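You operate a simulated robot arm through the tools that you are given. There is no shell and no other tool.

The job below is to be done with a simulated robot arm. You get a single attempt, and the scene is never put back.

## Task
Brush the dust off the cabinet's top and wipe the smear off its blue door.
Fine: hand brush for the dust, back on its peg; white sponge for the smear, back where it was. What is to be rubbed or washed off counts as gone when no trace of it is left.

The check looks at the end state, three seconds after you hand in, the way a careful person would. Anything else that was tipped, shoved, dropped, spilled or broken makes it a failure.

## Robot
A 7-joint arm with a two-finger parallel gripper, fixed in place. Base frame: the origin is on the floor under the middle of its stand, x ahead of it, y to its left, z up; the work surface is at about z = 0.86. Readings come in m, rad, newtons and seconds.
It reaches about 1.479 m from its shoulder. Its first joint turns from -2.897 to 2.897 rad. Payload 4.4 kg.
Tool frame: the origin (TCP) lies between the finger pads and is the grasp point; the fingertips stand 0.023 m ahead of it; z points along the fingers, y is the line along which they close. Largest opening 0.094 m; finger width 0.038, thickness 0.01; the body of the gripper, 0.054 by 0.096 m, starts 0.039 m behind the TCP.
Orientation is told as [roll, pitch, yaw] about the base's x, y, z axes, in that order, counted from this pose: with the fingers straight down and closing along the base's y, the tool's x points along the base's -x, its y along +y and its z along -z.

## Interface
- The arm moves only by the tool nudge_tool. Its argument "moves" is a list of rows, each a list of 7 numbers: the shift along the tool's x, y, z in units of 40 mm (1.0 is 40 mm), then the turn, a rotation vector about the tool's x, y, z in units of 4 degrees (1.0 is 4 degrees), then the closure, from 0 (fully open) to 1 (shut). In form: [[tx, ty, tz, wx, wy, wz, jaw], ...]. A call has 1 to 20 rows; each row shifts and turns the commanded pose from where the row before left it, along the tool's axes as they then stand. A call with a number of a shift or a turn outside -1 to 1 is refused whole. Each row takes 0.2 s and may step no farther than 0.05 m and 0.15 rad from the row before; otherwise, or with a gripper value out of range, the whole call is refused. A pose out of reach is approached as far as the arm can. The call stops where the force on the tool passes 80 N (or 10 N more than at its start, if that is more) or the arm is blocked; 0.2 s more then pass. The fingers move at their own pace (about 0.072 m/s each) and stop on an object; they squeeze with about 25 N. The grip force told is the motor's: it shows also when the fingers shut on nothing. Time passes only in rows, and 0.2 s behind the last, so rows that do not move let the fingers close. The reply holds the time, the measured pose of the TCP, the force on the tool along the base axes, the opening and the grip force, in the units named above and with some noise, with the torque about the TCP (base axes, N m) and any sound that the robot's microphone picked up.
- Cameras (640 x 400 px; columns grow to the right, rows downward): "scene" is fixed at [0.0506, 0.65, 1.5614]; the picture's right is [-0.44, -0.90, 0.00], its down [-0.37, 0.18, -0.91] and it looks along [0.82, -0.40, -0.41] (base axes); focal length 246 px, centre (320, 200). "wrist" rides on the gripper at [0.086, 0.016, -0.074] in the tool frame; the picture's right is [-0.18, 0.98, 0.00], its down [-0.58, -0.11, -0.81] and it looks along [-0.79, -0.15, 0.59] (tool axes); focal length 243 px, centre (320, 200).
- get_image(camera): a new picture of that camera. No time passes.
- locate(camera, pixels): for up to 12 pixels [column, row] of the newest picture of that camera ("zoom" is the newest enlarged one), the place [x, y, z] in the base frame of the surface seen there, good to about 0.002 m. No time passes.
- inspect(camera, box): a new picture of the part [left, top, right, bottom] of that camera's present view, enlarged. No time passes.
- sign_off(): hands the job in; it is judged then, once.

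Leave the gripper open and the arm clear of the work at the hand-in unless told otherwise.

The tools are called after "Request:" by a JSON object that holds its "op" and its "data". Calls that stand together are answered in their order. nudge_tool: Moves the arm, as the interface text tells. Its arguments: {"type":"object","properties":{"moves":{"type":"array","items":{"type":"array","items":{"type":"number"}}}},"required":["moves"]} The other tools are called the same way: get_image (camera) takes a picture; locate (camera, pixels) gives the place of the surface under pixels of a picture; inspect (camera, box) takes an enlarged picture of a part of a camera's view; sign_off () hands the job in.

At the start:

```text
time: 0.0
position: [0.6508, 0.0167, 1.5965]
orientation: [0.002, 0.001, 0.001]
wrist_force: [0.5, -0.5, 0.4]
moment: [0.02, 0.0, -0.02]
grip_width: 0.0943
grip_force: 0.0
```

scene: 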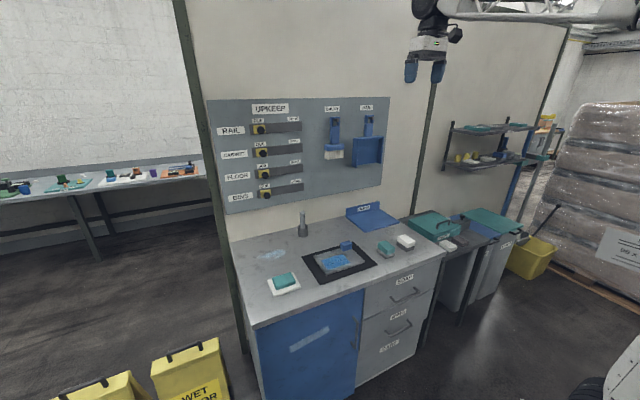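
wrist: 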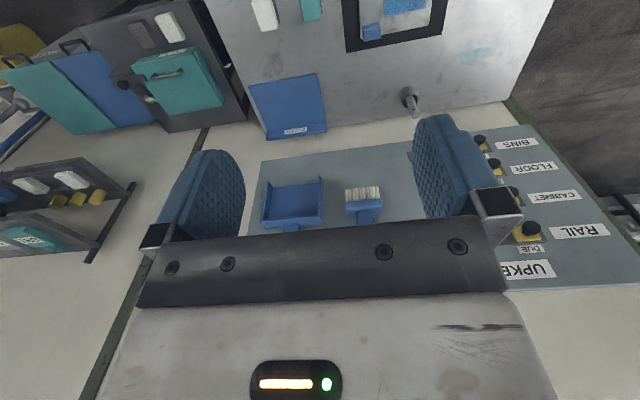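

I see a cabinet with a grey top, a blue door with a smear near (310,340), and a pegboard with a brush and dustpan. I'll enlarge parts of the scene to see the details.

Request:
{"op": "inspect", "data": {"camera": "scene", "box": [220, 190, 460, 340]}}

Request:
{"op": "inspect", "data": {"camera": "scene", "box": [200, 90, 400, 215]}}

Request:
{"op": "inspect", "data": {"camera": "scene", "box": [230, 270, 438, 400]}}

```text
2.67 times, centred on (340, 265) of scene
```

zoom: 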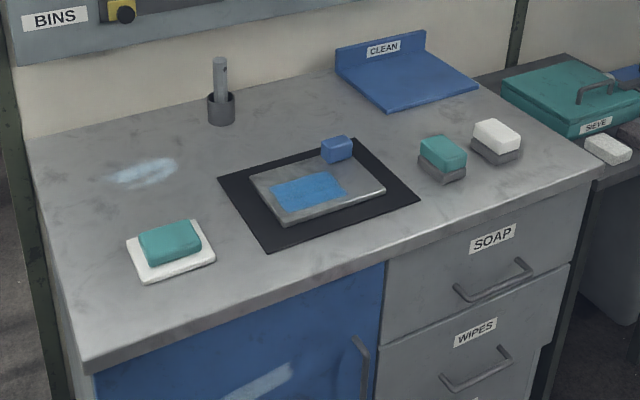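

```text
3.20 times, centred on (300, 152) of scene
```

zoom: 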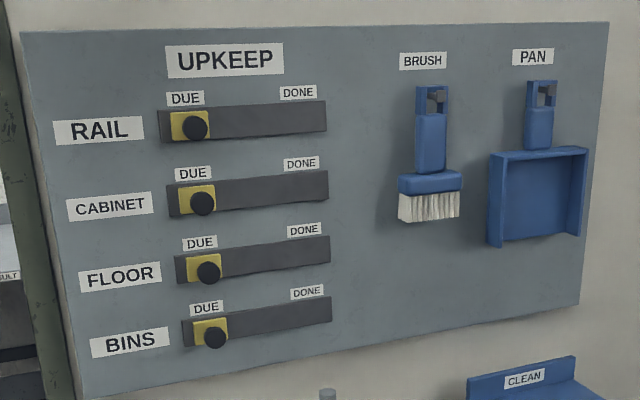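

```text
3.08 times, centred on (334, 335) of scene
```

zoom: 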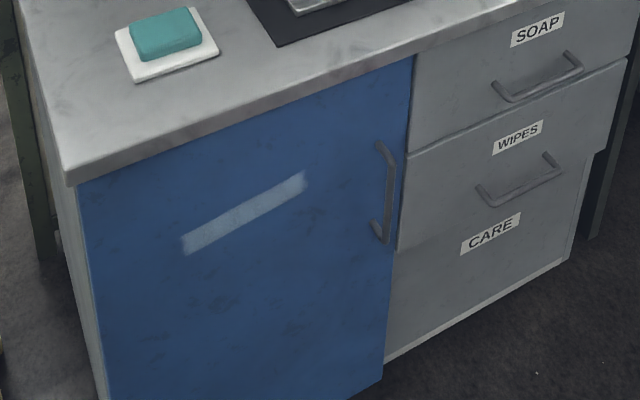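

Now I'll enlarge the sponges, the dust patch and the smear more.

Request:
{"op": "inspect", "data": {"camera": "scene", "box": [370, 220, 466, 280]}}

Request:
{"op": "inspect", "data": {"camera": "scene", "box": [240, 235, 320, 300]}}

Request:
{"op": "inspect", "data": {"camera": "scene", "box": [300, 230, 380, 290]}}

Request:
{"op": "inspect", "data": {"camera": "scene", "box": [310, 100, 390, 170]}}

Request:
{"op": "inspect", "data": {"camera": "wrist", "box": [230, 0, 550, 200]}}

```text
6.67 times, centred on (418, 250) of scene
```

zoom: 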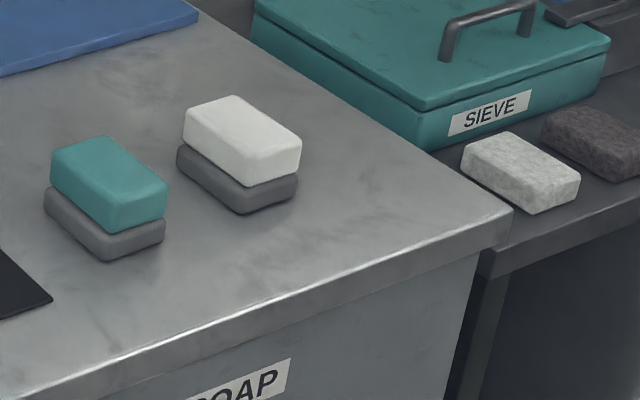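

```text
6.15 times, centred on (280, 268) of scene
```

zoom: 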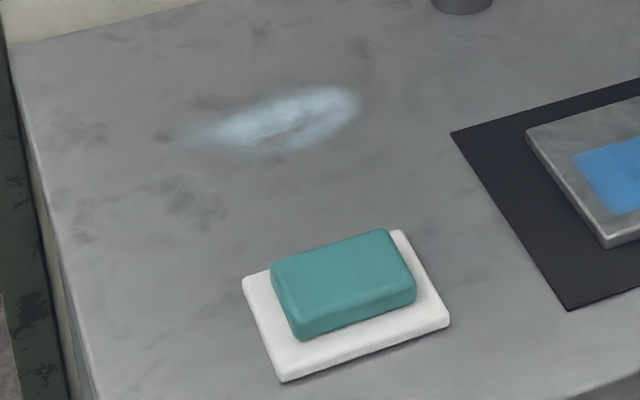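

```text
6.67 times, centred on (340, 260) of scene
```

zoom: 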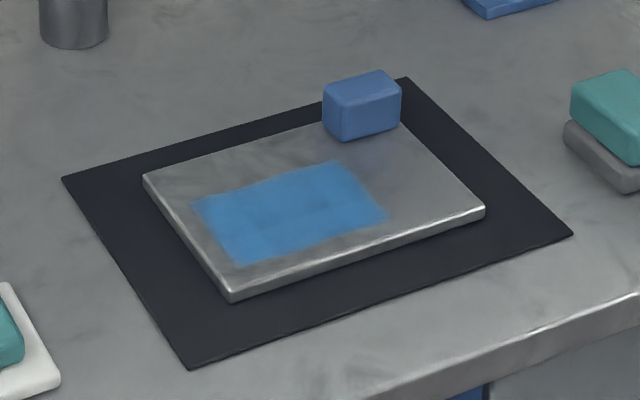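

```text
5.71 times, centred on (350, 135) of scene
```

zoom: 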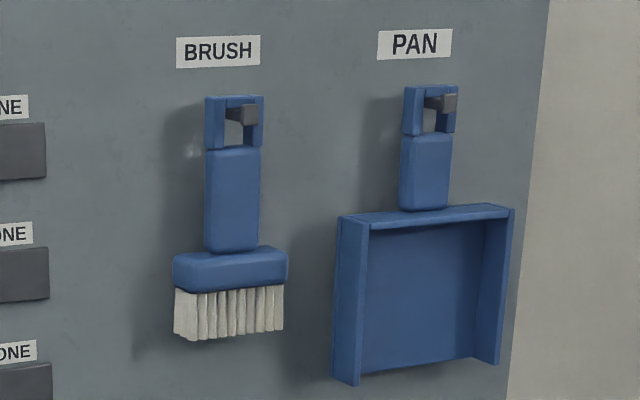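

```text
2.00 times, centred on (390, 100) of wrist
```

zoom: 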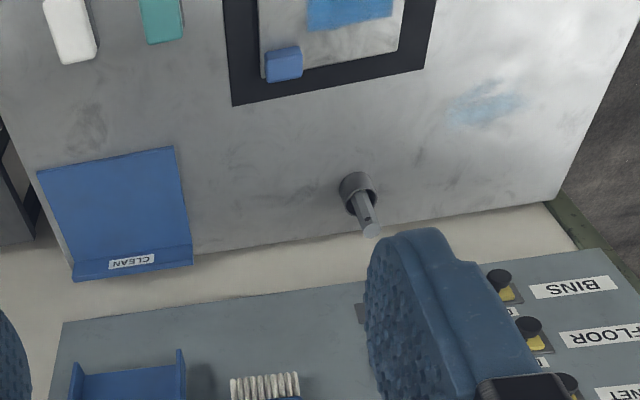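

I'll measure key points: the dust edges, smear edges, white sponge, brush, and cabinet corners in the scene picture.

Request:
{"op": "get_image", "data": {"camera": "scene"}}

Request:
{"op": "locate", "data": {"camera": "scene", "pixels": [[230, 240], [253, 325], [443, 256], [395, 218], [270, 254], [258, 256], [284, 251], [310, 340], [290, 349], [328, 329], [404, 240], [385, 250]]}}

Request:
{"op": "inspect", "data": {"camera": "scene", "box": [310, 100, 390, 170]}}

Request:
{"op": "locate", "data": {"camera": "zoom", "pixels": [[232, 200], [210, 235], [256, 235], [215, 110], [250, 113], [233, 132], [230, 270], [180, 330], [280, 322], [187, 292], [282, 287], [190, 230]]}}

```text
taken
```

scene: 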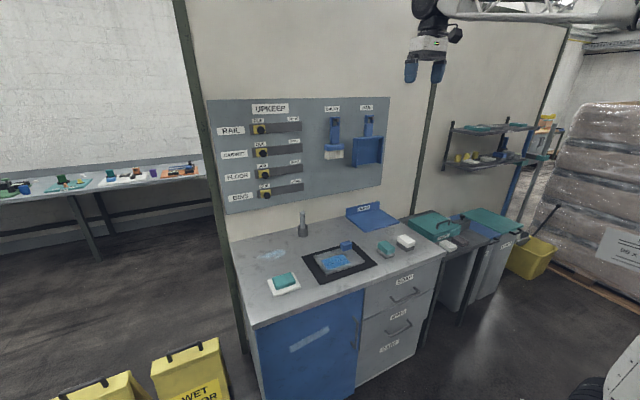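

```text
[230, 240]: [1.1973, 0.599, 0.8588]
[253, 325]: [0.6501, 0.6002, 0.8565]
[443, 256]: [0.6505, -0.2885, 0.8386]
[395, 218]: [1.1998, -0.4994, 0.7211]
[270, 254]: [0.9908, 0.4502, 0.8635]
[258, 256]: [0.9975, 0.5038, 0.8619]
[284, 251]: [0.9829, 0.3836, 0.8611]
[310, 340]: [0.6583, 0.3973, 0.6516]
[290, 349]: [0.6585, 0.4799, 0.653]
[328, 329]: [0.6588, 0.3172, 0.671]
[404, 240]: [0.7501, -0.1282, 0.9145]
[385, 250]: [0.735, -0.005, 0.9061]
```

```text
5.71 times, centred on (350, 135) of scene
```

zoom: 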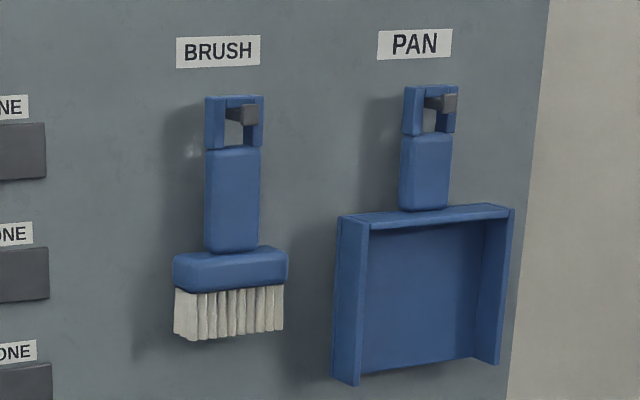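

```text
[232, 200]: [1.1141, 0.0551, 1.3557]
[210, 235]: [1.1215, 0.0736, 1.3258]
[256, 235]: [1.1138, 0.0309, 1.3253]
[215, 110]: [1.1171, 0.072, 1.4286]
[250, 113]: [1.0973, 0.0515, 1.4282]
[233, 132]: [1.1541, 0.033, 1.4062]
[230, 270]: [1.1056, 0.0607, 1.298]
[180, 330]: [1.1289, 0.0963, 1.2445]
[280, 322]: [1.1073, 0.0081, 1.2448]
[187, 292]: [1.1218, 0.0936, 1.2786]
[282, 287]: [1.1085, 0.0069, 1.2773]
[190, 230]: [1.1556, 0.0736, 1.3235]
```

The pegboard face is at about x=1.155, and the brush handle front at about x=1.114, y≈0.052. Next I'll zoom on the brush peg, the white sponge and the smear, and measure their edges.

Request:
{"op": "inspect", "data": {"camera": "scene", "box": [328, 110, 352, 132]}}

Request:
{"op": "locate", "data": {"camera": "zoom", "pixels": [[320, 200], [150, 150], [250, 150], [200, 300], [300, 300], [420, 150], [400, 300], [350, 160], [300, 100], [150, 300], [250, 250], [350, 240]]}}

Request:
{"op": "inspect", "data": {"camera": "scene", "box": [392, 228, 424, 256]}}

Request:
{"op": "locate", "data": {"camera": "zoom", "pixels": [[120, 160], [260, 100], [450, 230], [310, 300], [280, 190], [200, 250], [380, 300], [180, 290], [270, 370], [120, 230], [440, 330], [330, 330]]}}

Request:
{"op": "inspect", "data": {"camera": "scene", "box": [278, 315, 342, 365]}}

Request:
{"op": "locate", "data": {"camera": "zoom", "pixels": [[120, 240], [140, 310], [90, 320], [480, 90], [500, 140], [520, 100], [300, 170], [310, 230], [250, 400], [400, 300]]}}

```text
16.00 times, centred on (340, 121) of scene
```

zoom: 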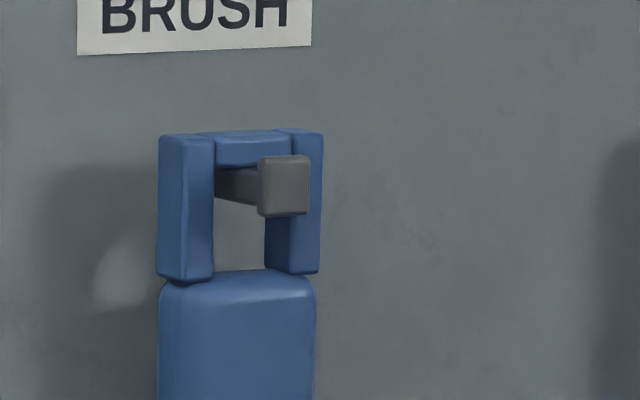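

```text
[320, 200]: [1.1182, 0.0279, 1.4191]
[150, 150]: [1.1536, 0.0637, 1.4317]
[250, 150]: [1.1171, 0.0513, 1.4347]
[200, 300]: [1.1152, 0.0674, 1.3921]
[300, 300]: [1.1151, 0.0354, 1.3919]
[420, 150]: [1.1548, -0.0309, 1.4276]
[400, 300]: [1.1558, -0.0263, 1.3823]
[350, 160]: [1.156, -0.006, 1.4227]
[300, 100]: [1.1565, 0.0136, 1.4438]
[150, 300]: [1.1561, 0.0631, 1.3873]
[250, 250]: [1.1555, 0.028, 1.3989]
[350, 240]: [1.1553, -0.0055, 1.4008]
```

```text
14.29 times, centred on (408, 242) of scene
```

zoom: 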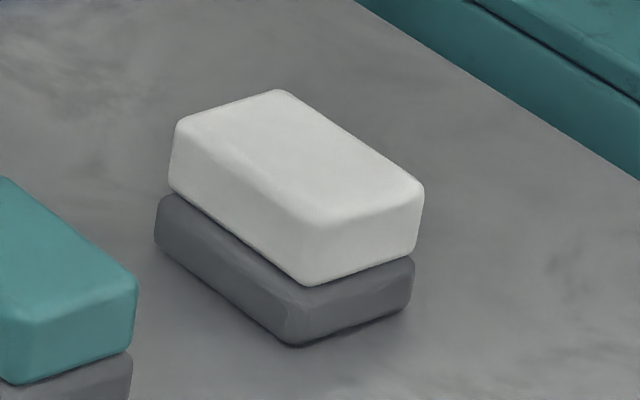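

```text
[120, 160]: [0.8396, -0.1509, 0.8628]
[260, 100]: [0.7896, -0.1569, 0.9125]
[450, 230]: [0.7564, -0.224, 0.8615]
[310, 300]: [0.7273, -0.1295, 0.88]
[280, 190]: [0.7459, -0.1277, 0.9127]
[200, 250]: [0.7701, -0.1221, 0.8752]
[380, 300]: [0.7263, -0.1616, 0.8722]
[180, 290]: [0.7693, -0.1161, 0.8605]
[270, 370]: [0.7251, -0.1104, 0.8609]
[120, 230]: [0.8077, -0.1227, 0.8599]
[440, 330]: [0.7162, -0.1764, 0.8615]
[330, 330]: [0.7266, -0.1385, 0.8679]
```

```text
8.00 times, centred on (310, 340) of scene
```

zoom: 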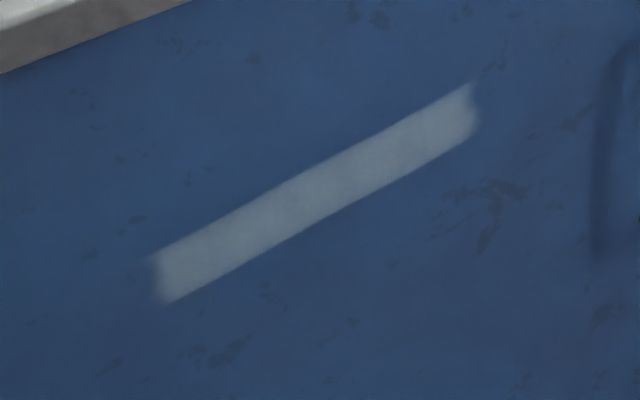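

```text
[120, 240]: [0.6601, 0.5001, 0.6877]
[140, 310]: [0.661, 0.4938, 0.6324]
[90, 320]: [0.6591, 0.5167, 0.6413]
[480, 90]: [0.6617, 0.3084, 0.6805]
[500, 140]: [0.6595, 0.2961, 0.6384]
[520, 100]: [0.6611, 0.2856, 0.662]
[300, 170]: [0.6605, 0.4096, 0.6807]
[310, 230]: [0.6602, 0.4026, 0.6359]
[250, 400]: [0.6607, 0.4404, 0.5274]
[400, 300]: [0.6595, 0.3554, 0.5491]
```

The smear spans about y 0.31–0.49, z 0.635–0.69 on the door at x≈0.66. Next I'll measure the sponge's corners, the dust outline, and the nearby objects (cup with rod, pegboard bottom edge, teal sponge).

Request:
{"op": "inspect", "data": {"camera": "scene", "box": [392, 228, 424, 256]}}

Request:
{"op": "locate", "data": {"camera": "zoom", "pixels": [[190, 130], [275, 98], [412, 185], [312, 210], [180, 170], [240, 220], [300, 260], [350, 255], [405, 225], [175, 215], [230, 270], [350, 310]]}}

Request:
{"op": "inspect", "data": {"camera": "scene", "box": [240, 235, 312, 280]}}

Request:
{"op": "locate", "data": {"camera": "zoom", "pixels": [[150, 180], [200, 130], [330, 105], [360, 140], [320, 190], [230, 210], [270, 165], [560, 380], [380, 280], [540, 80], [130, 190], [390, 110]]}}

Request:
{"op": "inspect", "data": {"camera": "scene", "box": [210, 180, 402, 300]}}

Request:
{"op": "locate", "data": {"camera": "zoom", "pixels": [[60, 100], [310, 120], [310, 170], [297, 160], [325, 165], [455, 100], [520, 150], [560, 30], [320, 245], [450, 215], [240, 340], [560, 265]]}}

```text
14.29 times, centred on (408, 242) of scene
```

zoom: 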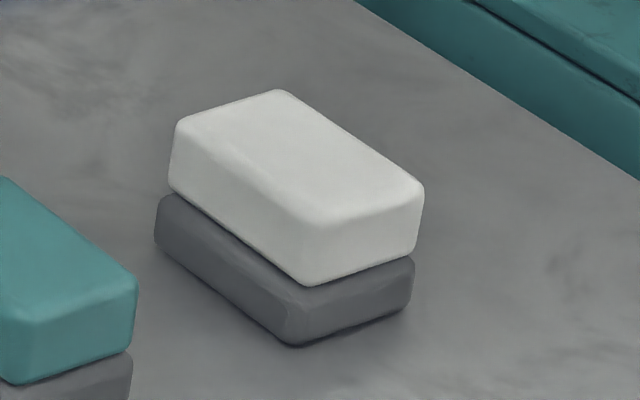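

```text
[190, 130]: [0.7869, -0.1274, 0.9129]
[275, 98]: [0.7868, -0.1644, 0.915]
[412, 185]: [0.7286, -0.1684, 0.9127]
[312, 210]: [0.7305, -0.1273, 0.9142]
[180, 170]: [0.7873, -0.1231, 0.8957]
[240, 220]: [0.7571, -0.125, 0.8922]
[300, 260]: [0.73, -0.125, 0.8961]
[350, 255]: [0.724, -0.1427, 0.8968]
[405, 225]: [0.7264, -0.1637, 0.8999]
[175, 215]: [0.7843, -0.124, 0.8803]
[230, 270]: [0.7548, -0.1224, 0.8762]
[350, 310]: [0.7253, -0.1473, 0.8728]
```

```text
8.89 times, centred on (276, 258) of scene
```

zoom: 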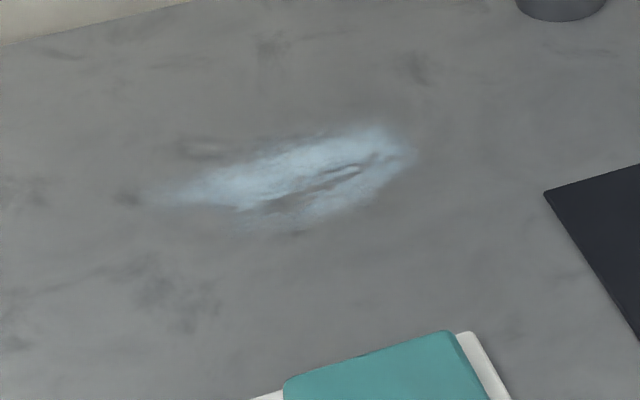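

```text
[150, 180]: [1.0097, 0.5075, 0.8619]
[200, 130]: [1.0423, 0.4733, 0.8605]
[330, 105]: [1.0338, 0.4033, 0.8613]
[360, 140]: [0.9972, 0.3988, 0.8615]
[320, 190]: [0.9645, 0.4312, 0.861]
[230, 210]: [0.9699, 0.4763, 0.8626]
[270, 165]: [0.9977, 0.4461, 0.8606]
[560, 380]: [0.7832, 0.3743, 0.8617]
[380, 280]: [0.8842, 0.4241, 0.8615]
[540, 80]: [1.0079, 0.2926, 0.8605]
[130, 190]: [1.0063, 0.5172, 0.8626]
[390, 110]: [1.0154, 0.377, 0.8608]
```

```text
3.33 times, centred on (306, 240) of scene
```

zoom: 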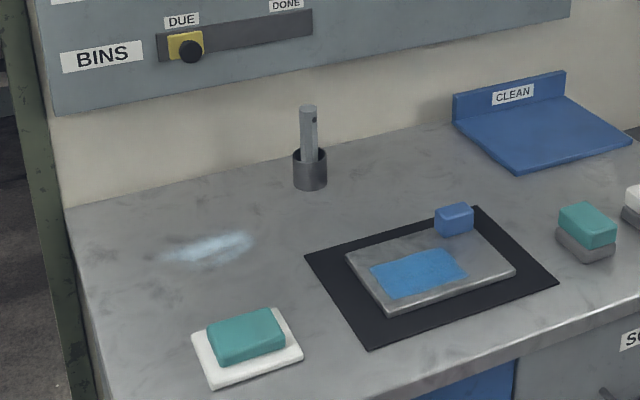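

```text
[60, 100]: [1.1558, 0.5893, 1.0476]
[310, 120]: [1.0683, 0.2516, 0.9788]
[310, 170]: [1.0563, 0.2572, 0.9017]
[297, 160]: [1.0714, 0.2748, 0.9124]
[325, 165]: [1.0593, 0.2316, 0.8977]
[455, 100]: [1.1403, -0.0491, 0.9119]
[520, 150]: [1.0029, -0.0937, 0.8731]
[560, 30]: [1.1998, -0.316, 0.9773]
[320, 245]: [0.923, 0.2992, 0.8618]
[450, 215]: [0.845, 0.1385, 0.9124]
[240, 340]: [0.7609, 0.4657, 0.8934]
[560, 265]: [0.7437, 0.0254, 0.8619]
```

The white sponge spans x 0.724–0.79, y −0.123 to −0.17, with its top at z=0.914 and a grey layer under it from 0.861 to 0.88. The dust is roughly x 0.95–1.04, y 0.375–0.515. First I pitch the hand in free space by 60° (fingers forward and 30° down), keeping the jaws open, then look.

Request:
{"op": "nudge_tool", "data": {"moves": [[0, 0, 0, 0, -1, 0, 0], [0, 0, 0, 0, -1, 0, 0], [0, 0, 0, 0, -1, 0, 0], [0, 0, 0, 0, -1, 0, 0], [0, 0, 0, 0, -1, 0, 0], [0, 0, 0, 0, -1, 0, 0], [0, 0, 0, 0, -1, 0, 0], [0, 0, 0, 0, -1, 0, 0], [0, 0, 0, 0, -1, 0, 0], [0, 0, 0, 0, -1, 0, 0], [0, 0, 0, 0, -1, 0, 0], [0, 0, 0, 0, -1, 0, 0], [0, 0, 0, 0, -1, 0, 0], [0, 0, 0, 0, -1, 0, 0], [0, 0, 0, 0, -1, 0, 0]]}}

Request:
{"op": "get_image", "data": {"camera": "wrist"}}

Request:
{"op": "get_image", "data": {"camera": "scene"}}

```text
time: 3.2
position: [0.6516, 0.0158, 1.5963]
orientation: [0.0, -1.048, -0.001]
wrist_force: [-0.4, 0.4, 0.7]
moment: [0.02, -0.02, 0.06]
grip_width: 0.0941
grip_force: 0.2
```

```text
taken
```

wrist: 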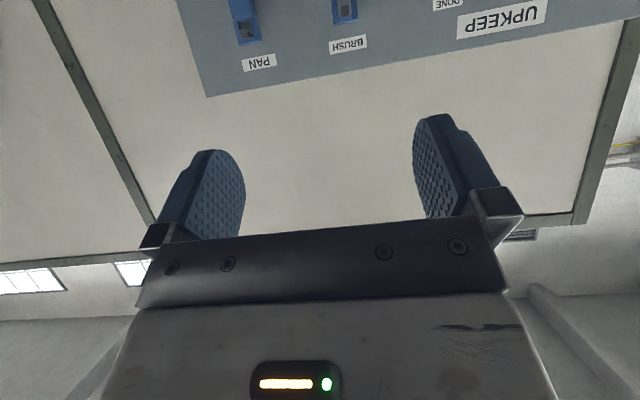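

```text
taken
```

scene: 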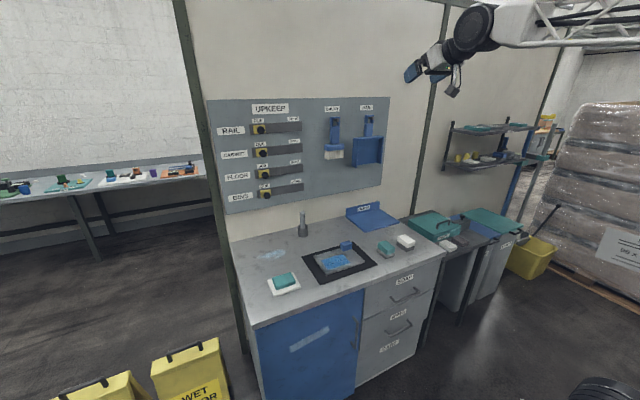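

The turn worked (pitch −1.048) with the arm free. Now I move to a standoff in front of the brush handle, about (1.00, 0.051, 1.35), 0.1 m short of the peg tip.

Request:
{"op": "nudge_tool", "data": {"moves": [[0.081, 0.073, 0.885, 0, 0, 0, 0], [0.081, 0.073, 0.885, 0, 0, 0, 0], [0.081, 0.073, 0.885, 0, 0, 0, 0], [0.081, 0.073, 0.885, 0, 0, 0, 0], [0.081, 0.073, 0.885, 0, 0, 0, 0], [0.081, 0.073, 0.885, 0, 0, 0, 0], [0.081, 0.073, 0.885, 0, 0, 0, 0], [0.081, 0.073, 0.885, 0, 0, 0, 0], [0.081, 0.073, 0.885, 0, 0, 0, 0], [0.081, 0.073, 0.885, 0, 0, 0, 0], [0.081, 0.073, 0.885, 0, 0, 0, 0], [0.081, 0.073, 0.885, 0, 0, 0, 0], [0, 0, 0, 0, 0, 0, 0]]}}

Request:
{"op": "get_image", "data": {"camera": "wrist"}}

Request:
{"op": "inspect", "data": {"camera": "scene", "box": [290, 70, 450, 180]}}

```text
time: 6.0
position: [0.9997, 0.0528, 1.3509]
orientation: [0.0, -1.046, 0.0]
wrist_force: [-0.7, -0.1, -0.1]
moment: [0.01, -0.02, 0.01]
grip_width: 0.094
grip_force: 0.0
```

```text
taken
```

wrist: 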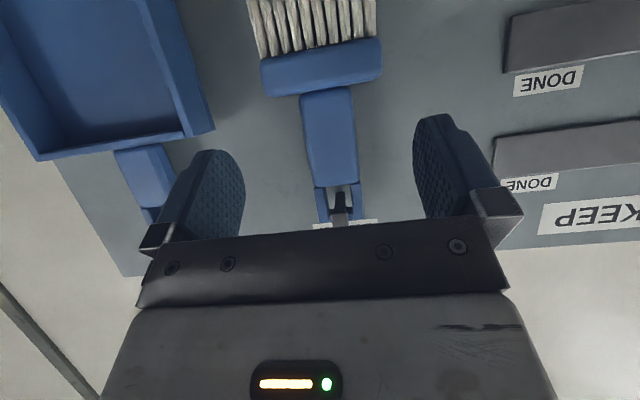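

```text
3.64 times, centred on (370, 125) of scene
```

zoom: 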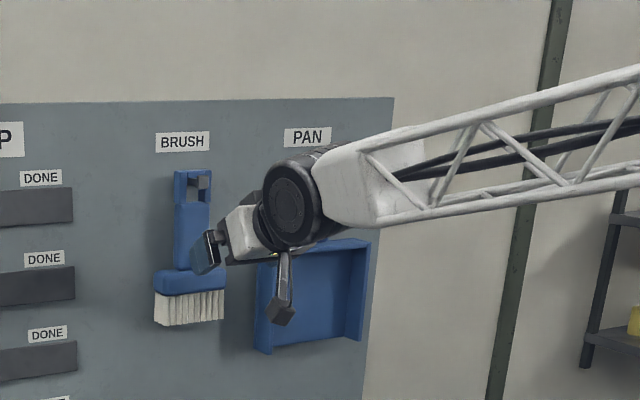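

The wrist picture shows the brush handle between the fingers, around (330,135). I'll measure its edges, head and loop from this closer view.

Request:
{"op": "locate", "data": {"camera": "wrist", "pixels": [[310, 140], [330, 140], [352, 140], [330, 95], [335, 182], [270, 75], [375, 60], [320, 65], [262, 20], [370, 20], [322, 200], [355, 200]]}}

Request:
{"op": "inspect", "data": {"camera": "wrist", "box": [280, 80, 400, 230]}}

Request:
{"op": "locate", "data": {"camera": "zoom", "pixels": [[200, 150], [290, 150], [200, 60], [310, 320], [330, 370], [250, 320], [380, 310], [330, 290], [340, 150], [120, 150]]}}

```text
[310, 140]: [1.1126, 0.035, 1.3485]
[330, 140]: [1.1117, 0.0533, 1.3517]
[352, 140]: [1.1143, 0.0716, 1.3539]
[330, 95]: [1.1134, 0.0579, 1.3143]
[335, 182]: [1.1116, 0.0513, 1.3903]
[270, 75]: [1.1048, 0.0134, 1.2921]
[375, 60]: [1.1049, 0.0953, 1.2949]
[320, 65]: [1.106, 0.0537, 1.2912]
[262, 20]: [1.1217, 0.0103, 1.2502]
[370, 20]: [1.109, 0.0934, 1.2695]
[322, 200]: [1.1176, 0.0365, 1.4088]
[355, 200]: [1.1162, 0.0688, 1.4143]
```

```text
2.67 times, centred on (340, 155) of wrist
```

zoom: 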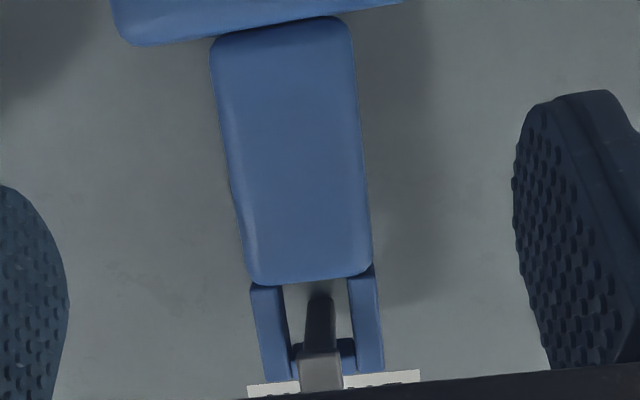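

```text
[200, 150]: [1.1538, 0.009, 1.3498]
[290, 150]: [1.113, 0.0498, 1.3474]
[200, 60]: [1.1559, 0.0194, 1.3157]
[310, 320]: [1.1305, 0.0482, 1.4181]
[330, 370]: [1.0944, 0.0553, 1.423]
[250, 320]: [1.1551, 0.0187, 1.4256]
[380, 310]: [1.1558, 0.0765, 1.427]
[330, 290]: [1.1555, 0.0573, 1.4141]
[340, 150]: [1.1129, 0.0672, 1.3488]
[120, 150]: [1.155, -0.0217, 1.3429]
```

The handle front is at x≈1.113, and it spans y 0.033–0.073 (centre 0.053), which is in line with the TCP. I advance straight in +x to x≈1.116 at z=1.35 with jaws open, so the fingertips stay about 1 cm off the board.

Request:
{"op": "nudge_tool", "data": {"moves": [[-0.358, 0, 0.6325, 0, 0, 0, 0], [-0.358, 0, 0.6325, 0, 0, 0, 0], [-0.358, 0, 0.6325, 0, 0, 0, 0], [-0.358, 0, 0.6325, 0, 0, 0, 0], [0, 0, 0, 0, 0, 0, 0]]}}

Request:
{"op": "get_image", "data": {"camera": "wrist"}}

Request:
{"op": "inspect", "data": {"camera": "scene", "box": [290, 90, 390, 170]}}

```text
time: 7.2
position: [1.1156, 0.0515, 1.3492]
orientation: [0.0, -1.048, -0.001]
wrist_force: [-7.9, -0.3, -5.1]
moment: [-0.02, -0.61, -0.01]
grip_width: 0.094
grip_force: 0.1
```

```text
taken
```

wrist: 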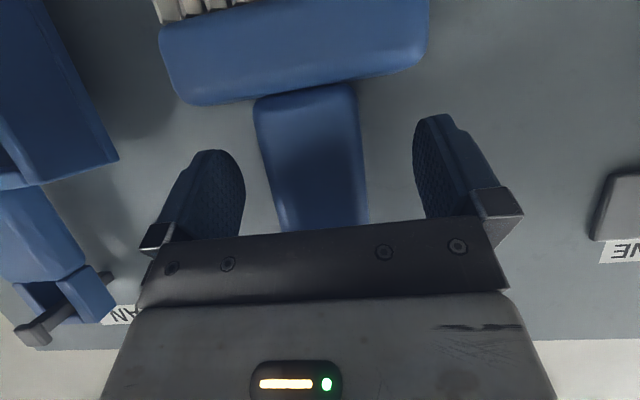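

```text
5.00 times, centred on (340, 130) of scene
```

zoom: 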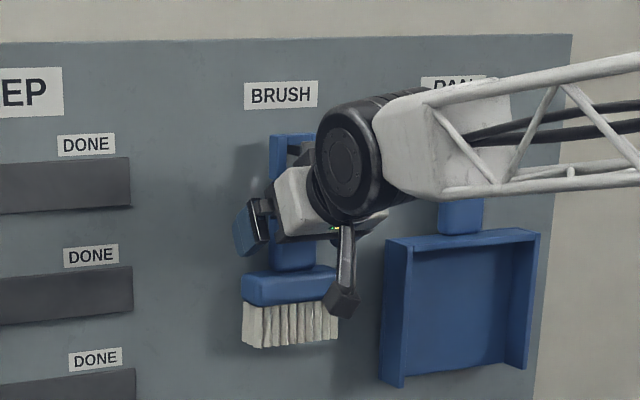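

The force reads about −8 N in x and −5 N in z. With the moment, that puts the contact at roughly (1.094, 1.412), so the gripper body's upper edge is touching the peg tip. I back off 6 cm in −x and level the hand to 20° down before another try.

Request:
{"op": "nudge_tool", "data": {"moves": [[0.375, 0, -0.65, 0, 0, 0, 0], [0.375, 0, -0.65, 0, 0, 0, 0], [0, 0, 0, 0, -1, 0, 0], [0, 0, 0, 0, -1, 0, 0], [0, 0, 0, 0, -0.5, 0, 0], [0, 0, 0, 0, 0, 0, 0]]}}

Request:
{"op": "get_image", "data": {"camera": "wrist"}}

Request:
{"op": "inspect", "data": {"camera": "scene", "box": [290, 90, 390, 170]}}

```text
time: 8.6
position: [1.0549, 0.0525, 1.3498]
orientation: [0.001, -1.221, -0.001]
wrist_force: [-0.7, -0.7, -0.4]
moment: [0.03, -0.01, 0.01]
grip_width: 0.0938
grip_force: 0.1
```

```text
taken
```

wrist: 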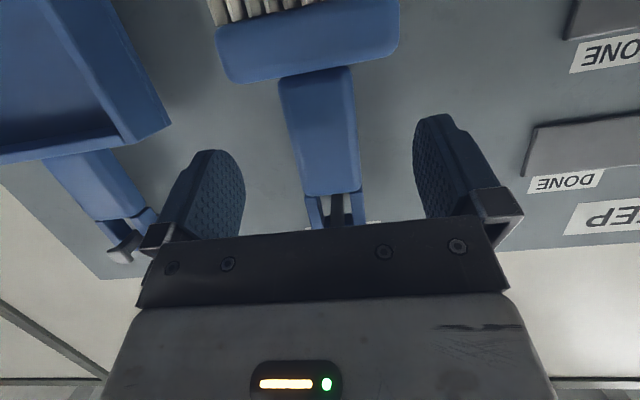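

```text
5.00 times, centred on (340, 130) of scene
```

zoom: 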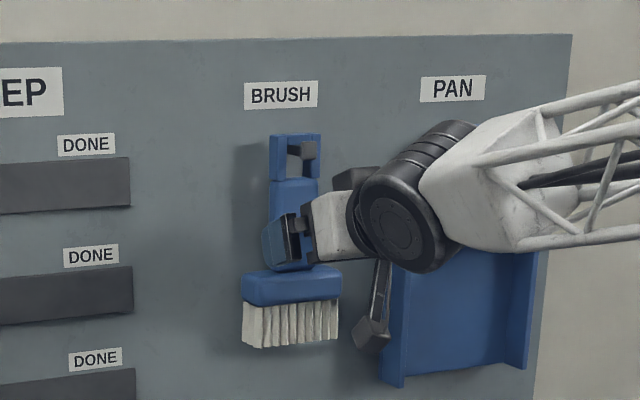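

The brush still hangs in place. There is a dark block on top of the gripper near (355,178) of this zoom, which may be what touched the peg. I'll measure it and the brush head's top edge.

Request:
{"op": "locate", "data": {"camera": "zoom", "pixels": [[338, 172], [355, 172], [375, 170], [340, 185], [320, 200], [335, 195], [320, 230], [350, 255], [310, 148], [300, 150], [290, 272], [372, 335]]}}

Request:
{"op": "locate", "data": {"camera": "wrist", "pixels": [[320, 85], [320, 78], [320, 72], [320, 60], [290, 86], [350, 80], [305, 130], [345, 130], [330, 180], [330, 205], [352, 205], [312, 205]]}}

```text
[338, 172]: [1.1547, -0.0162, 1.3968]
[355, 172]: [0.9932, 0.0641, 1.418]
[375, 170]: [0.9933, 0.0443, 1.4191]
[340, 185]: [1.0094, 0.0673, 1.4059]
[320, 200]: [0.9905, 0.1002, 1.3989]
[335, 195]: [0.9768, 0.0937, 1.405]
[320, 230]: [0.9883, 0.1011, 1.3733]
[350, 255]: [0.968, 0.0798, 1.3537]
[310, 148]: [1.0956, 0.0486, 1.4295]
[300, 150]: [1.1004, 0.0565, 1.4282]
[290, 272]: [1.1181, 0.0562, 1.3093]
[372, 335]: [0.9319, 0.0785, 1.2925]
```

```text
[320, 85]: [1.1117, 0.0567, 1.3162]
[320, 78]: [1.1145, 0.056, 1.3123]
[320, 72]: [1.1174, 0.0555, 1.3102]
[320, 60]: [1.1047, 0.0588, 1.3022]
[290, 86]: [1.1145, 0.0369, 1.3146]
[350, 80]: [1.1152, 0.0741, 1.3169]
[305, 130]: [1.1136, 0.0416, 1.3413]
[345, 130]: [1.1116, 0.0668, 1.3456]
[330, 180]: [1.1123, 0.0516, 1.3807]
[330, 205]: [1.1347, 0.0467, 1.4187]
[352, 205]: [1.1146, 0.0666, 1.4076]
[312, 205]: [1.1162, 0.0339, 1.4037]
```

The block's front-top corner sits about 5 cm behind and 4.5 cm above the TCP line. At 20° tilt with TCP (1.113, 0.053, 1.342) it clears the peg tip by about 1.5 cm, and the fingers stay above the brush head (top at z≈1.309). I move in with open jaws.

Request:
{"op": "nudge_tool", "data": {"moves": [[-0.1045, 0.005, 0.4775, 0, 0, 0, 0], [-0.1045, 0.005, 0.4775, 0, 0, 0, 0], [-0.1045, 0.005, 0.4775, 0, 0, 0, 0], [0, 0, 0, 0, 0, 0, 0]]}}

Request:
{"op": "get_image", "data": {"camera": "wrist"}}

Request:
{"op": "inspect", "data": {"camera": "scene", "box": [290, 90, 390, 170]}}

```text
time: 9.6
position: [1.1141, 0.0536, 1.3411]
orientation: [0.0, -1.222, 0.0]
wrist_force: [-0.3, -0.1, 0.0]
moment: [0.0, 0.0, 0.01]
grip_width: 0.094
grip_force: 0.1
```

```text
taken
```

wrist: 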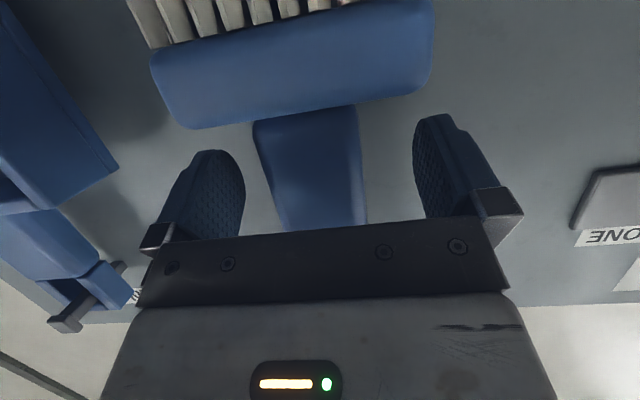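

```text
5.00 times, centred on (340, 130) of scene
```

zoom: 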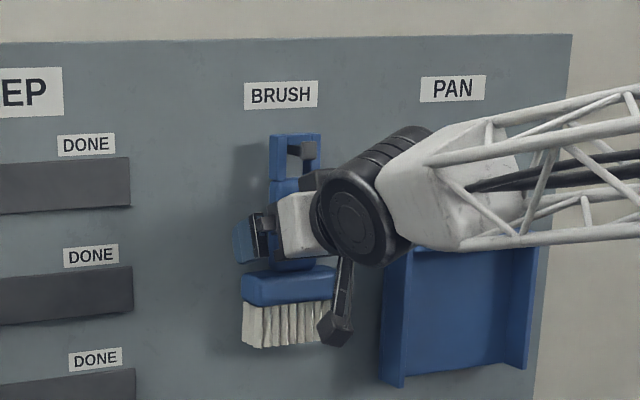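

No contact force now, and the handle sits between the pads. I close the jaws on the handle.

Request:
{"op": "nudge_tool", "data": {"moves": [[0, 0, 0, 0, 0, 0, 1], [0, 0, 0, 0, 0, 0, 1], [0, 0, 0, 0, 0, 0, 1], [0, 0, 0, 0, 0, 0, 1], [0, 0, 0, 0, 0, 0, 1]]}}

Request:
{"op": "get_image", "data": {"camera": "wrist"}}

Request:
{"op": "inspect", "data": {"camera": "scene", "box": [320, 105, 376, 150]}}

```text
time: 10.8
position: [1.1138, 0.0537, 1.3424]
orientation: [0.001, -1.222, 0.0]
wrist_force: [-0.1, -0.5, 0.1]
moment: [0.03, 0.02, -0.02]
grip_width: 0.0476
grip_force: 25.4
```

```text
taken
```

wrist: 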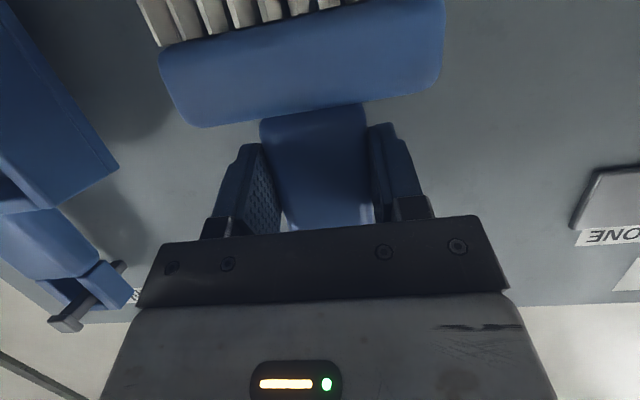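

```text
8.89 times, centred on (348, 128) of scene
```

zoom: 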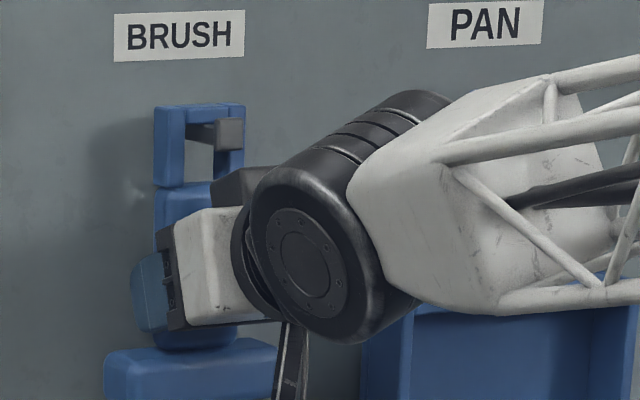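

The grip holds at 25 N with width 0.048. Now I lift 12 mm straight up to clear any lip on the peg, then check.

Request:
{"op": "nudge_tool", "data": {"moves": [[-0.094, 0, -0.0342, 0, 0, 0, 1], [-0.094, 0, -0.0342, 0, 0, 0, 1], [-0.094, 0, -0.0342, 0, 0, 0, 1], [0, 0, 0, 0, 0, 0, 1]]}}

Request:
{"op": "inspect", "data": {"camera": "scene", "box": [320, 105, 376, 150]}}

Request:
{"op": "get_image", "data": {"camera": "wrist"}}

```text
time: 11.8
position: [1.1142, 0.0529, 1.3545]
orientation: [0.0, -1.221, 0.001]
wrist_force: [0.1, 0.0, -2.1]
moment: [-0.02, 0.0, 0.0]
grip_width: 0.0479
grip_force: 25.1
```

```text
8.89 times, centred on (348, 128) of scene
```

zoom: 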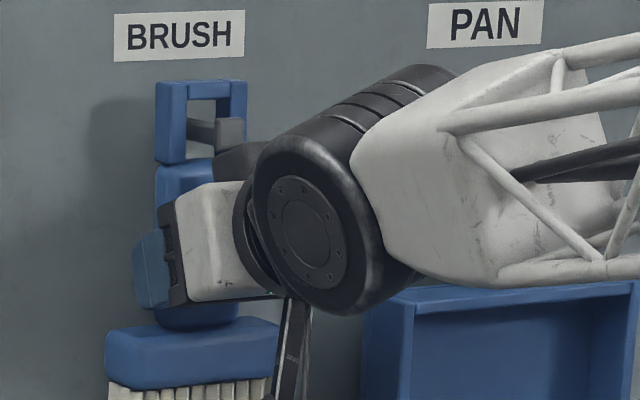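

```text
taken
```

wrist: 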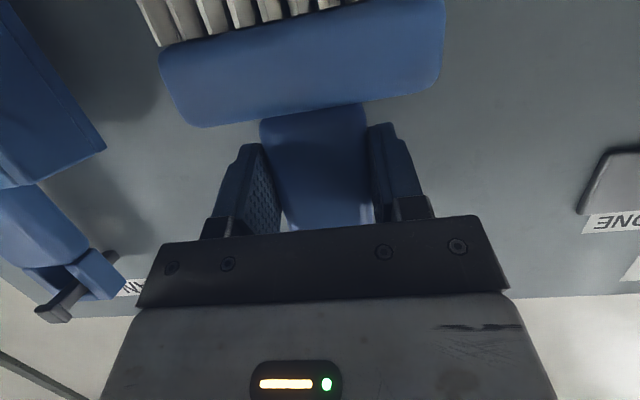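

The brush weighs about 2 N and the peg is mid-hole with gaps above and below. I pull it straight out toward −x by 4 cm first and check the force.

Request:
{"op": "nudge_tool", "data": {"moves": [[0.0855, 0, -0.235, 0, 0, 0, 1], [0.0855, 0, -0.235, 0, 0, 0, 1], [0.0855, 0, -0.235, 0, 0, 0, 1], [0.0855, 0, -0.235, 0, 0, 0, 1]]}}

Request:
{"op": "inspect", "data": {"camera": "scene", "box": [320, 105, 376, 150]}}

```text
time: 12.8
position: [1.0737, 0.0529, 1.3552]
orientation: [-0.003, -1.222, 0.002]
wrist_force: [-0.3, 0.0, -2.4]
moment: [0.04, 0.0, 0.01]
grip_width: 0.0478
grip_force: 24.7
```

```text
8.89 times, centred on (348, 128) of scene
```

zoom: 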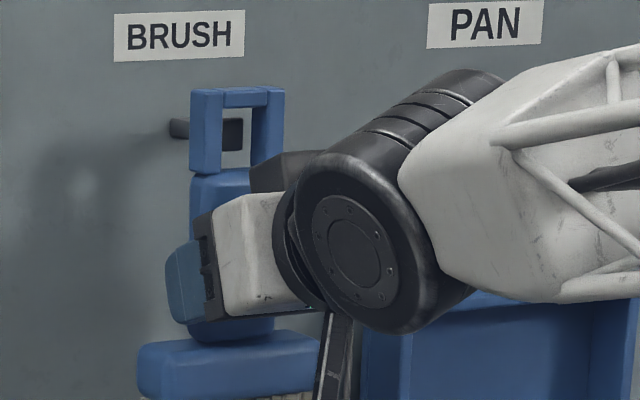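

The loop slides cleanly along the peg with no side force. I continue out another 12 cm in −x, then go across and down to above the dust at about (0.953, 0.45, 1.10).

Request:
{"op": "nudge_tool", "data": {"moves": [[0.2565, 0, -0.705, 0, 0, 0, 1], [0.2565, 0, -0.705, 0, 0, 0, 1], [0.2565, 0, -0.705, 0, 0, 0, 1], [0.2565, 0, -0.705, 0, 0, 0, 1], [0, 0, 0, 0, 0, 0, 1]]}}

Request:
{"op": "nudge_tool", "data": {"moves": [[0.4264, 0.709, 0.155, 0, 0, 0, 1], [0.4264, 0.709, 0.155, 0, 0, 0, 1], [0.4264, 0.709, 0.155, 0, 0, 0, 1], [0.4264, 0.709, 0.155, 0, 0, 0, 1], [0.4264, 0.709, 0.155, 0, 0, 0, 1], [0.4264, 0.709, 0.155, 0, 0, 0, 1], [0.4264, 0.709, 0.155, 0, 0, 0, 1], [0.4264, 0.709, 0.155, 0, 0, 0, 1], [0.4264, 0.709, 0.155, 0, 0, 0, 1], [0.4264, 0.709, 0.155, 0, 0, 0, 1], [0.4264, 0.709, 0.155, 0, 0, 0, 1], [0.4264, 0.709, 0.155, 0, 0, 0, 1], [0.4264, 0.709, 0.155, 0, 0, 0, 1], [0.4264, 0.709, 0.155, 0, 0, 0, 1], [0, 0, 0, 0, 0, 0, 1]]}}

Request:
{"op": "get_image", "data": {"camera": "scene"}}

Request:
{"op": "get_image", "data": {"camera": "wrist"}}

```text
time: 14.0
position: [0.9547, 0.0541, 1.3553]
orientation: [0.0, -1.223, 0.001]
wrist_force: [-0.1, 0.4, -1.6]
moment: [0.0, 0.04, -0.01]
grip_width: 0.0475
grip_force: 25.0
```

```text
time: 17.2
position: [0.951, 0.4515, 1.099]
orientation: [-0.001, -1.221, 0.0]
wrist_force: [-0.1, -0.1, -1.5]
moment: [0.01, 0.04, -0.03]
grip_width: 0.0475
grip_force: 24.5
```

```text
taken
```

scene: 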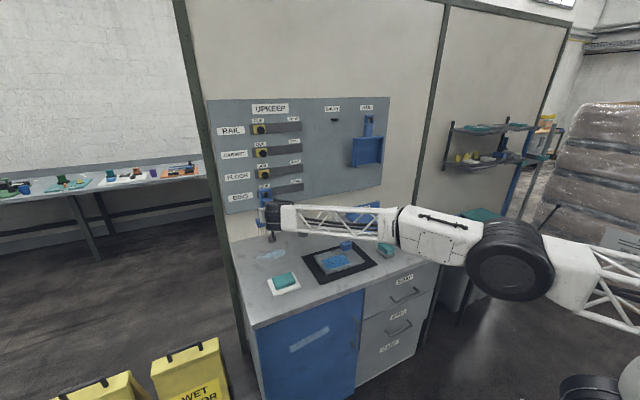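

```text
taken
```

wrist: 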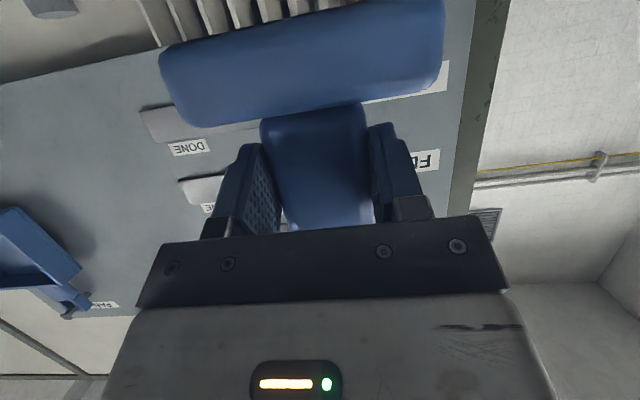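

The brush is over the counter. The forearm truss now runs low across the cabinet, so I'll check its height along its underside and where the bristles are before descending.

Request:
{"op": "inspect", "data": {"camera": "scene", "box": [240, 170, 400, 290]}}

Request:
{"op": "locate", "data": {"camera": "scene", "pixels": [[285, 215], [320, 234], [350, 238], [375, 241], [400, 243], [430, 258], [465, 263], [500, 290], [540, 270], [560, 305], [270, 222], [275, 222]]}}

```text
3.33 times, centred on (320, 230) of scene
```

zoom: 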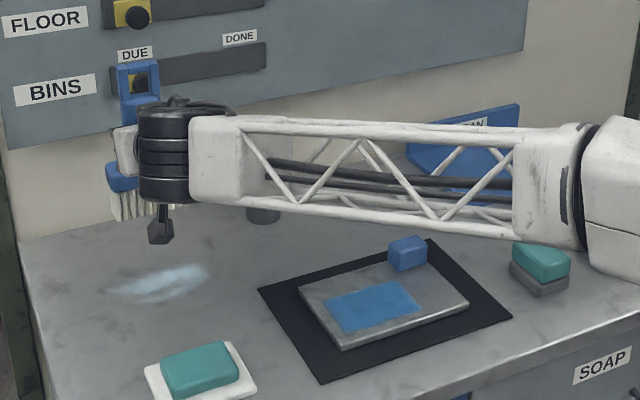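

```text
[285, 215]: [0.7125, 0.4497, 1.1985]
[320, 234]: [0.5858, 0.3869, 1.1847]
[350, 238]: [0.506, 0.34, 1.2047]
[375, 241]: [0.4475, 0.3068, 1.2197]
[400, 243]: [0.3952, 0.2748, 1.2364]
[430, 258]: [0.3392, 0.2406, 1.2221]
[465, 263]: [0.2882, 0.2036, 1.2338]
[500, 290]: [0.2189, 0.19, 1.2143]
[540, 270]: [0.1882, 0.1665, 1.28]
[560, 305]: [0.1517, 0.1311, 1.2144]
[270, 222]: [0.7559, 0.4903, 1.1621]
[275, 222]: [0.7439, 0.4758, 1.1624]
```

The forearm is about 0.3 m above the counter, so that's safe. I'll locate the visible bristle tips near zoom (112–145, 215).

Request:
{"op": "locate", "data": {"camera": "zoom", "pixels": [[113, 200], [116, 216], [122, 219], [130, 219], [138, 218], [113, 210], [110, 190], [120, 180], [125, 80], [150, 85]]}}

Request:
{"op": "inspect", "data": {"camera": "scene", "box": [256, 196, 292, 240]}}

```text
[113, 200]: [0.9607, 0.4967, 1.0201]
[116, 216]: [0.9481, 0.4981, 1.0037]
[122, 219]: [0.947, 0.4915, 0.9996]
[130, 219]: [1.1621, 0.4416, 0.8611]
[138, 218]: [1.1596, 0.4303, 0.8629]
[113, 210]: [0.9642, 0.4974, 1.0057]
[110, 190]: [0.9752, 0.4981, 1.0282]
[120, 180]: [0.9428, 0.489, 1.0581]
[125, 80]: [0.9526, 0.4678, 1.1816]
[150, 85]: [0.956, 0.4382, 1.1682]
```

```text
9.09 times, centred on (274, 218) of scene
```

zoom: 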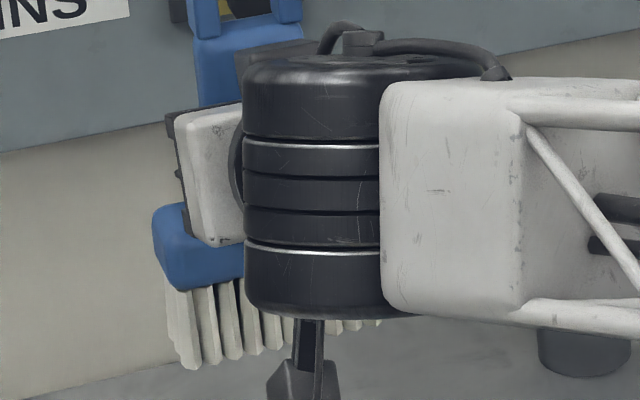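

The bristle tips are about 0.100 m below the TCP, so contact should come at a TCP height of about 0.961. The wrist camera hangs about 10 cm behind and 5.5 cm below the TCP, so I'll measure how far the teal sponge and its dish reach toward the dust.

Request:
{"op": "inspect", "data": {"camera": "scene", "box": [256, 240, 312, 300]}}

Request:
{"op": "locate", "data": {"camera": "zoom", "pixels": [[185, 250], [320, 215], [200, 245], [250, 225], [130, 260], [340, 200], [395, 330], [220, 260], [310, 225], [300, 330], [280, 130], [160, 90]]}}

```text
6.67 times, centred on (284, 270) of scene
```

zoom: 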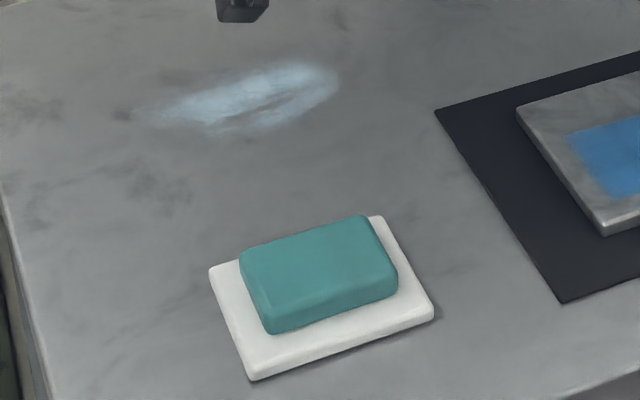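

```text
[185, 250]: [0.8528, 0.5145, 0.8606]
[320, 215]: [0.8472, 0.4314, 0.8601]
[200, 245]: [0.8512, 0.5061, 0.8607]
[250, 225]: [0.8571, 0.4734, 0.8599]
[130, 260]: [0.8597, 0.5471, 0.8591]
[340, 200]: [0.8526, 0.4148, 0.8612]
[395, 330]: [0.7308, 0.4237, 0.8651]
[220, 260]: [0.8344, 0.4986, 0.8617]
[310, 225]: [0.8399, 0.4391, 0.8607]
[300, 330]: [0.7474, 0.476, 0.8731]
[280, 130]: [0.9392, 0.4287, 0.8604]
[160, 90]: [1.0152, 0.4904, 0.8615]
```

The dish reaches x≈0.82 and the teal top is z≈0.893, so I keep the TCP at x≥0.945 while low. I descend to TCP (0.947, 0.49, 0.975), which should leave the bristles about 1.4 cm above the counter just in front of the dust.

Request:
{"op": "nudge_tool", "data": {"moves": [[0.596, 0.2, 0.19, 0, 0, 0, 1], [0.596, 0.2, 0.19, 0, 0, 0, 1], [0.596, 0.2, 0.19, 0, 0, 0, 1], [0.596, 0.2, 0.19, 0, 0, 0, 1], [0.596, 0.2, 0.19, 0, 0, 0, 1], [0, 0, 0, 0, 0, 0, 1]]}}

Request:
{"op": "inspect", "data": {"camera": "scene", "box": [240, 215, 320, 285]}}

```text
time: 18.6
position: [0.9477, 0.4911, 0.9737]
orientation: [0.0, -1.222, 0.0]
wrist_force: [0.4, 0.3, -1.5]
moment: [0.04, 0.01, -0.01]
grip_width: 0.0478
grip_force: 25.2
```

```text
5.71 times, centred on (280, 250) of scene
```

zoom: 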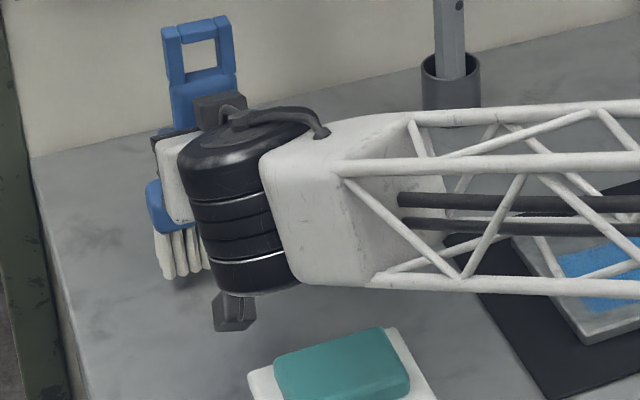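

I'll check the wrist camera box height at zoom (235,325), then lower 10 mm.

Request:
{"op": "locate", "data": {"camera": "zoom", "pixels": [[222, 325], [240, 328], [248, 322], [168, 275], [190, 272]]}}

Request:
{"op": "nudge_tool", "data": {"moves": [[0.235, 0, 0.0855, 0, 0, 0, 1], [0, 0, 0, 0, 0, 0, 1]]}}

```text
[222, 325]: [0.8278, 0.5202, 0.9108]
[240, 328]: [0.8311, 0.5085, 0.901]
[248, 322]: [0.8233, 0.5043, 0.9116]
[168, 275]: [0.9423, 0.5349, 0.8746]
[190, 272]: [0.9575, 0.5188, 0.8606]
```

```text
time: 19.2
position: [0.949, 0.4912, 0.9639]
orientation: [-0.001, -1.221, 0.001]
wrist_force: [0.6, -0.1, -1.6]
moment: [0.0, -0.02, 0.0]
grip_width: 0.0477
grip_force: 25.4
```

The camera box stays above the dish and clear of the teal sponge. No contact yet, so I lower 4 mm more.

Request:
{"op": "nudge_tool", "data": {"moves": [[0.047, 0, 0.0171, 0, 0, 0, 1], [0.047, 0, 0.0171, 0, 0, 0, 1], [0, 0, 0, 0, 0, 0, 1]]}}

```text
time: 20.0
position: [0.9484, 0.4906, 0.9619]
orientation: [0.0, -1.224, -0.003]
wrist_force: [3.3, -2.2, 20.3]
moment: [-0.24, -0.21, 0.09]
grip_width: 0.0473
grip_force: 25.7
```

It's pressing with about 20 N, more than I want. I raise by about 1.2 mm for a light touch.

Request:
{"op": "nudge_tool", "data": {"moves": [[-0.028, 0, -0.0103, 0, 0, 0, 1], [0, 0, 0, 0, 0, 0, 1]]}}

Request:
{"op": "inspect", "data": {"camera": "scene", "box": [240, 200, 320, 285]}}

```text
time: 20.6
position: [0.9484, 0.4896, 0.9616]
orientation: [0.001, -1.222, -0.001]
wrist_force: [2.6, 4.2, 15.6]
moment: [0.11, -0.09, 0.04]
grip_width: 0.0475
grip_force: 25.0
```

```text
4.71 times, centred on (280, 242) of scene
```

zoom: 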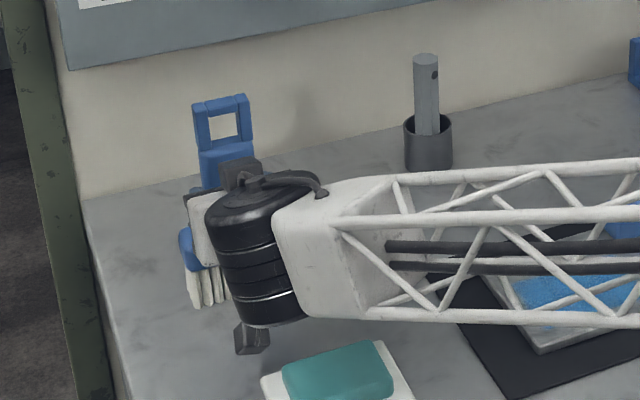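

Still 15 N, so stiffness looks like about 4–5 N/mm. I raise 2 mm more, aiming for about 6 N.

Request:
{"op": "nudge_tool", "data": {"moves": [[-0.047, 0, -0.0171, 0, 0, 0, 1], [0, 0, 0, 0, 0, 0, 1]]}}

```text
time: 21.2
position: [0.9472, 0.4887, 0.9609]
orientation: [-0.004, -1.22, 0.0]
wrist_force: [-0.7, 1.0, 0.7]
moment: [0.15, 0.07, 0.05]
grip_width: 0.0476
grip_force: 25.2
```

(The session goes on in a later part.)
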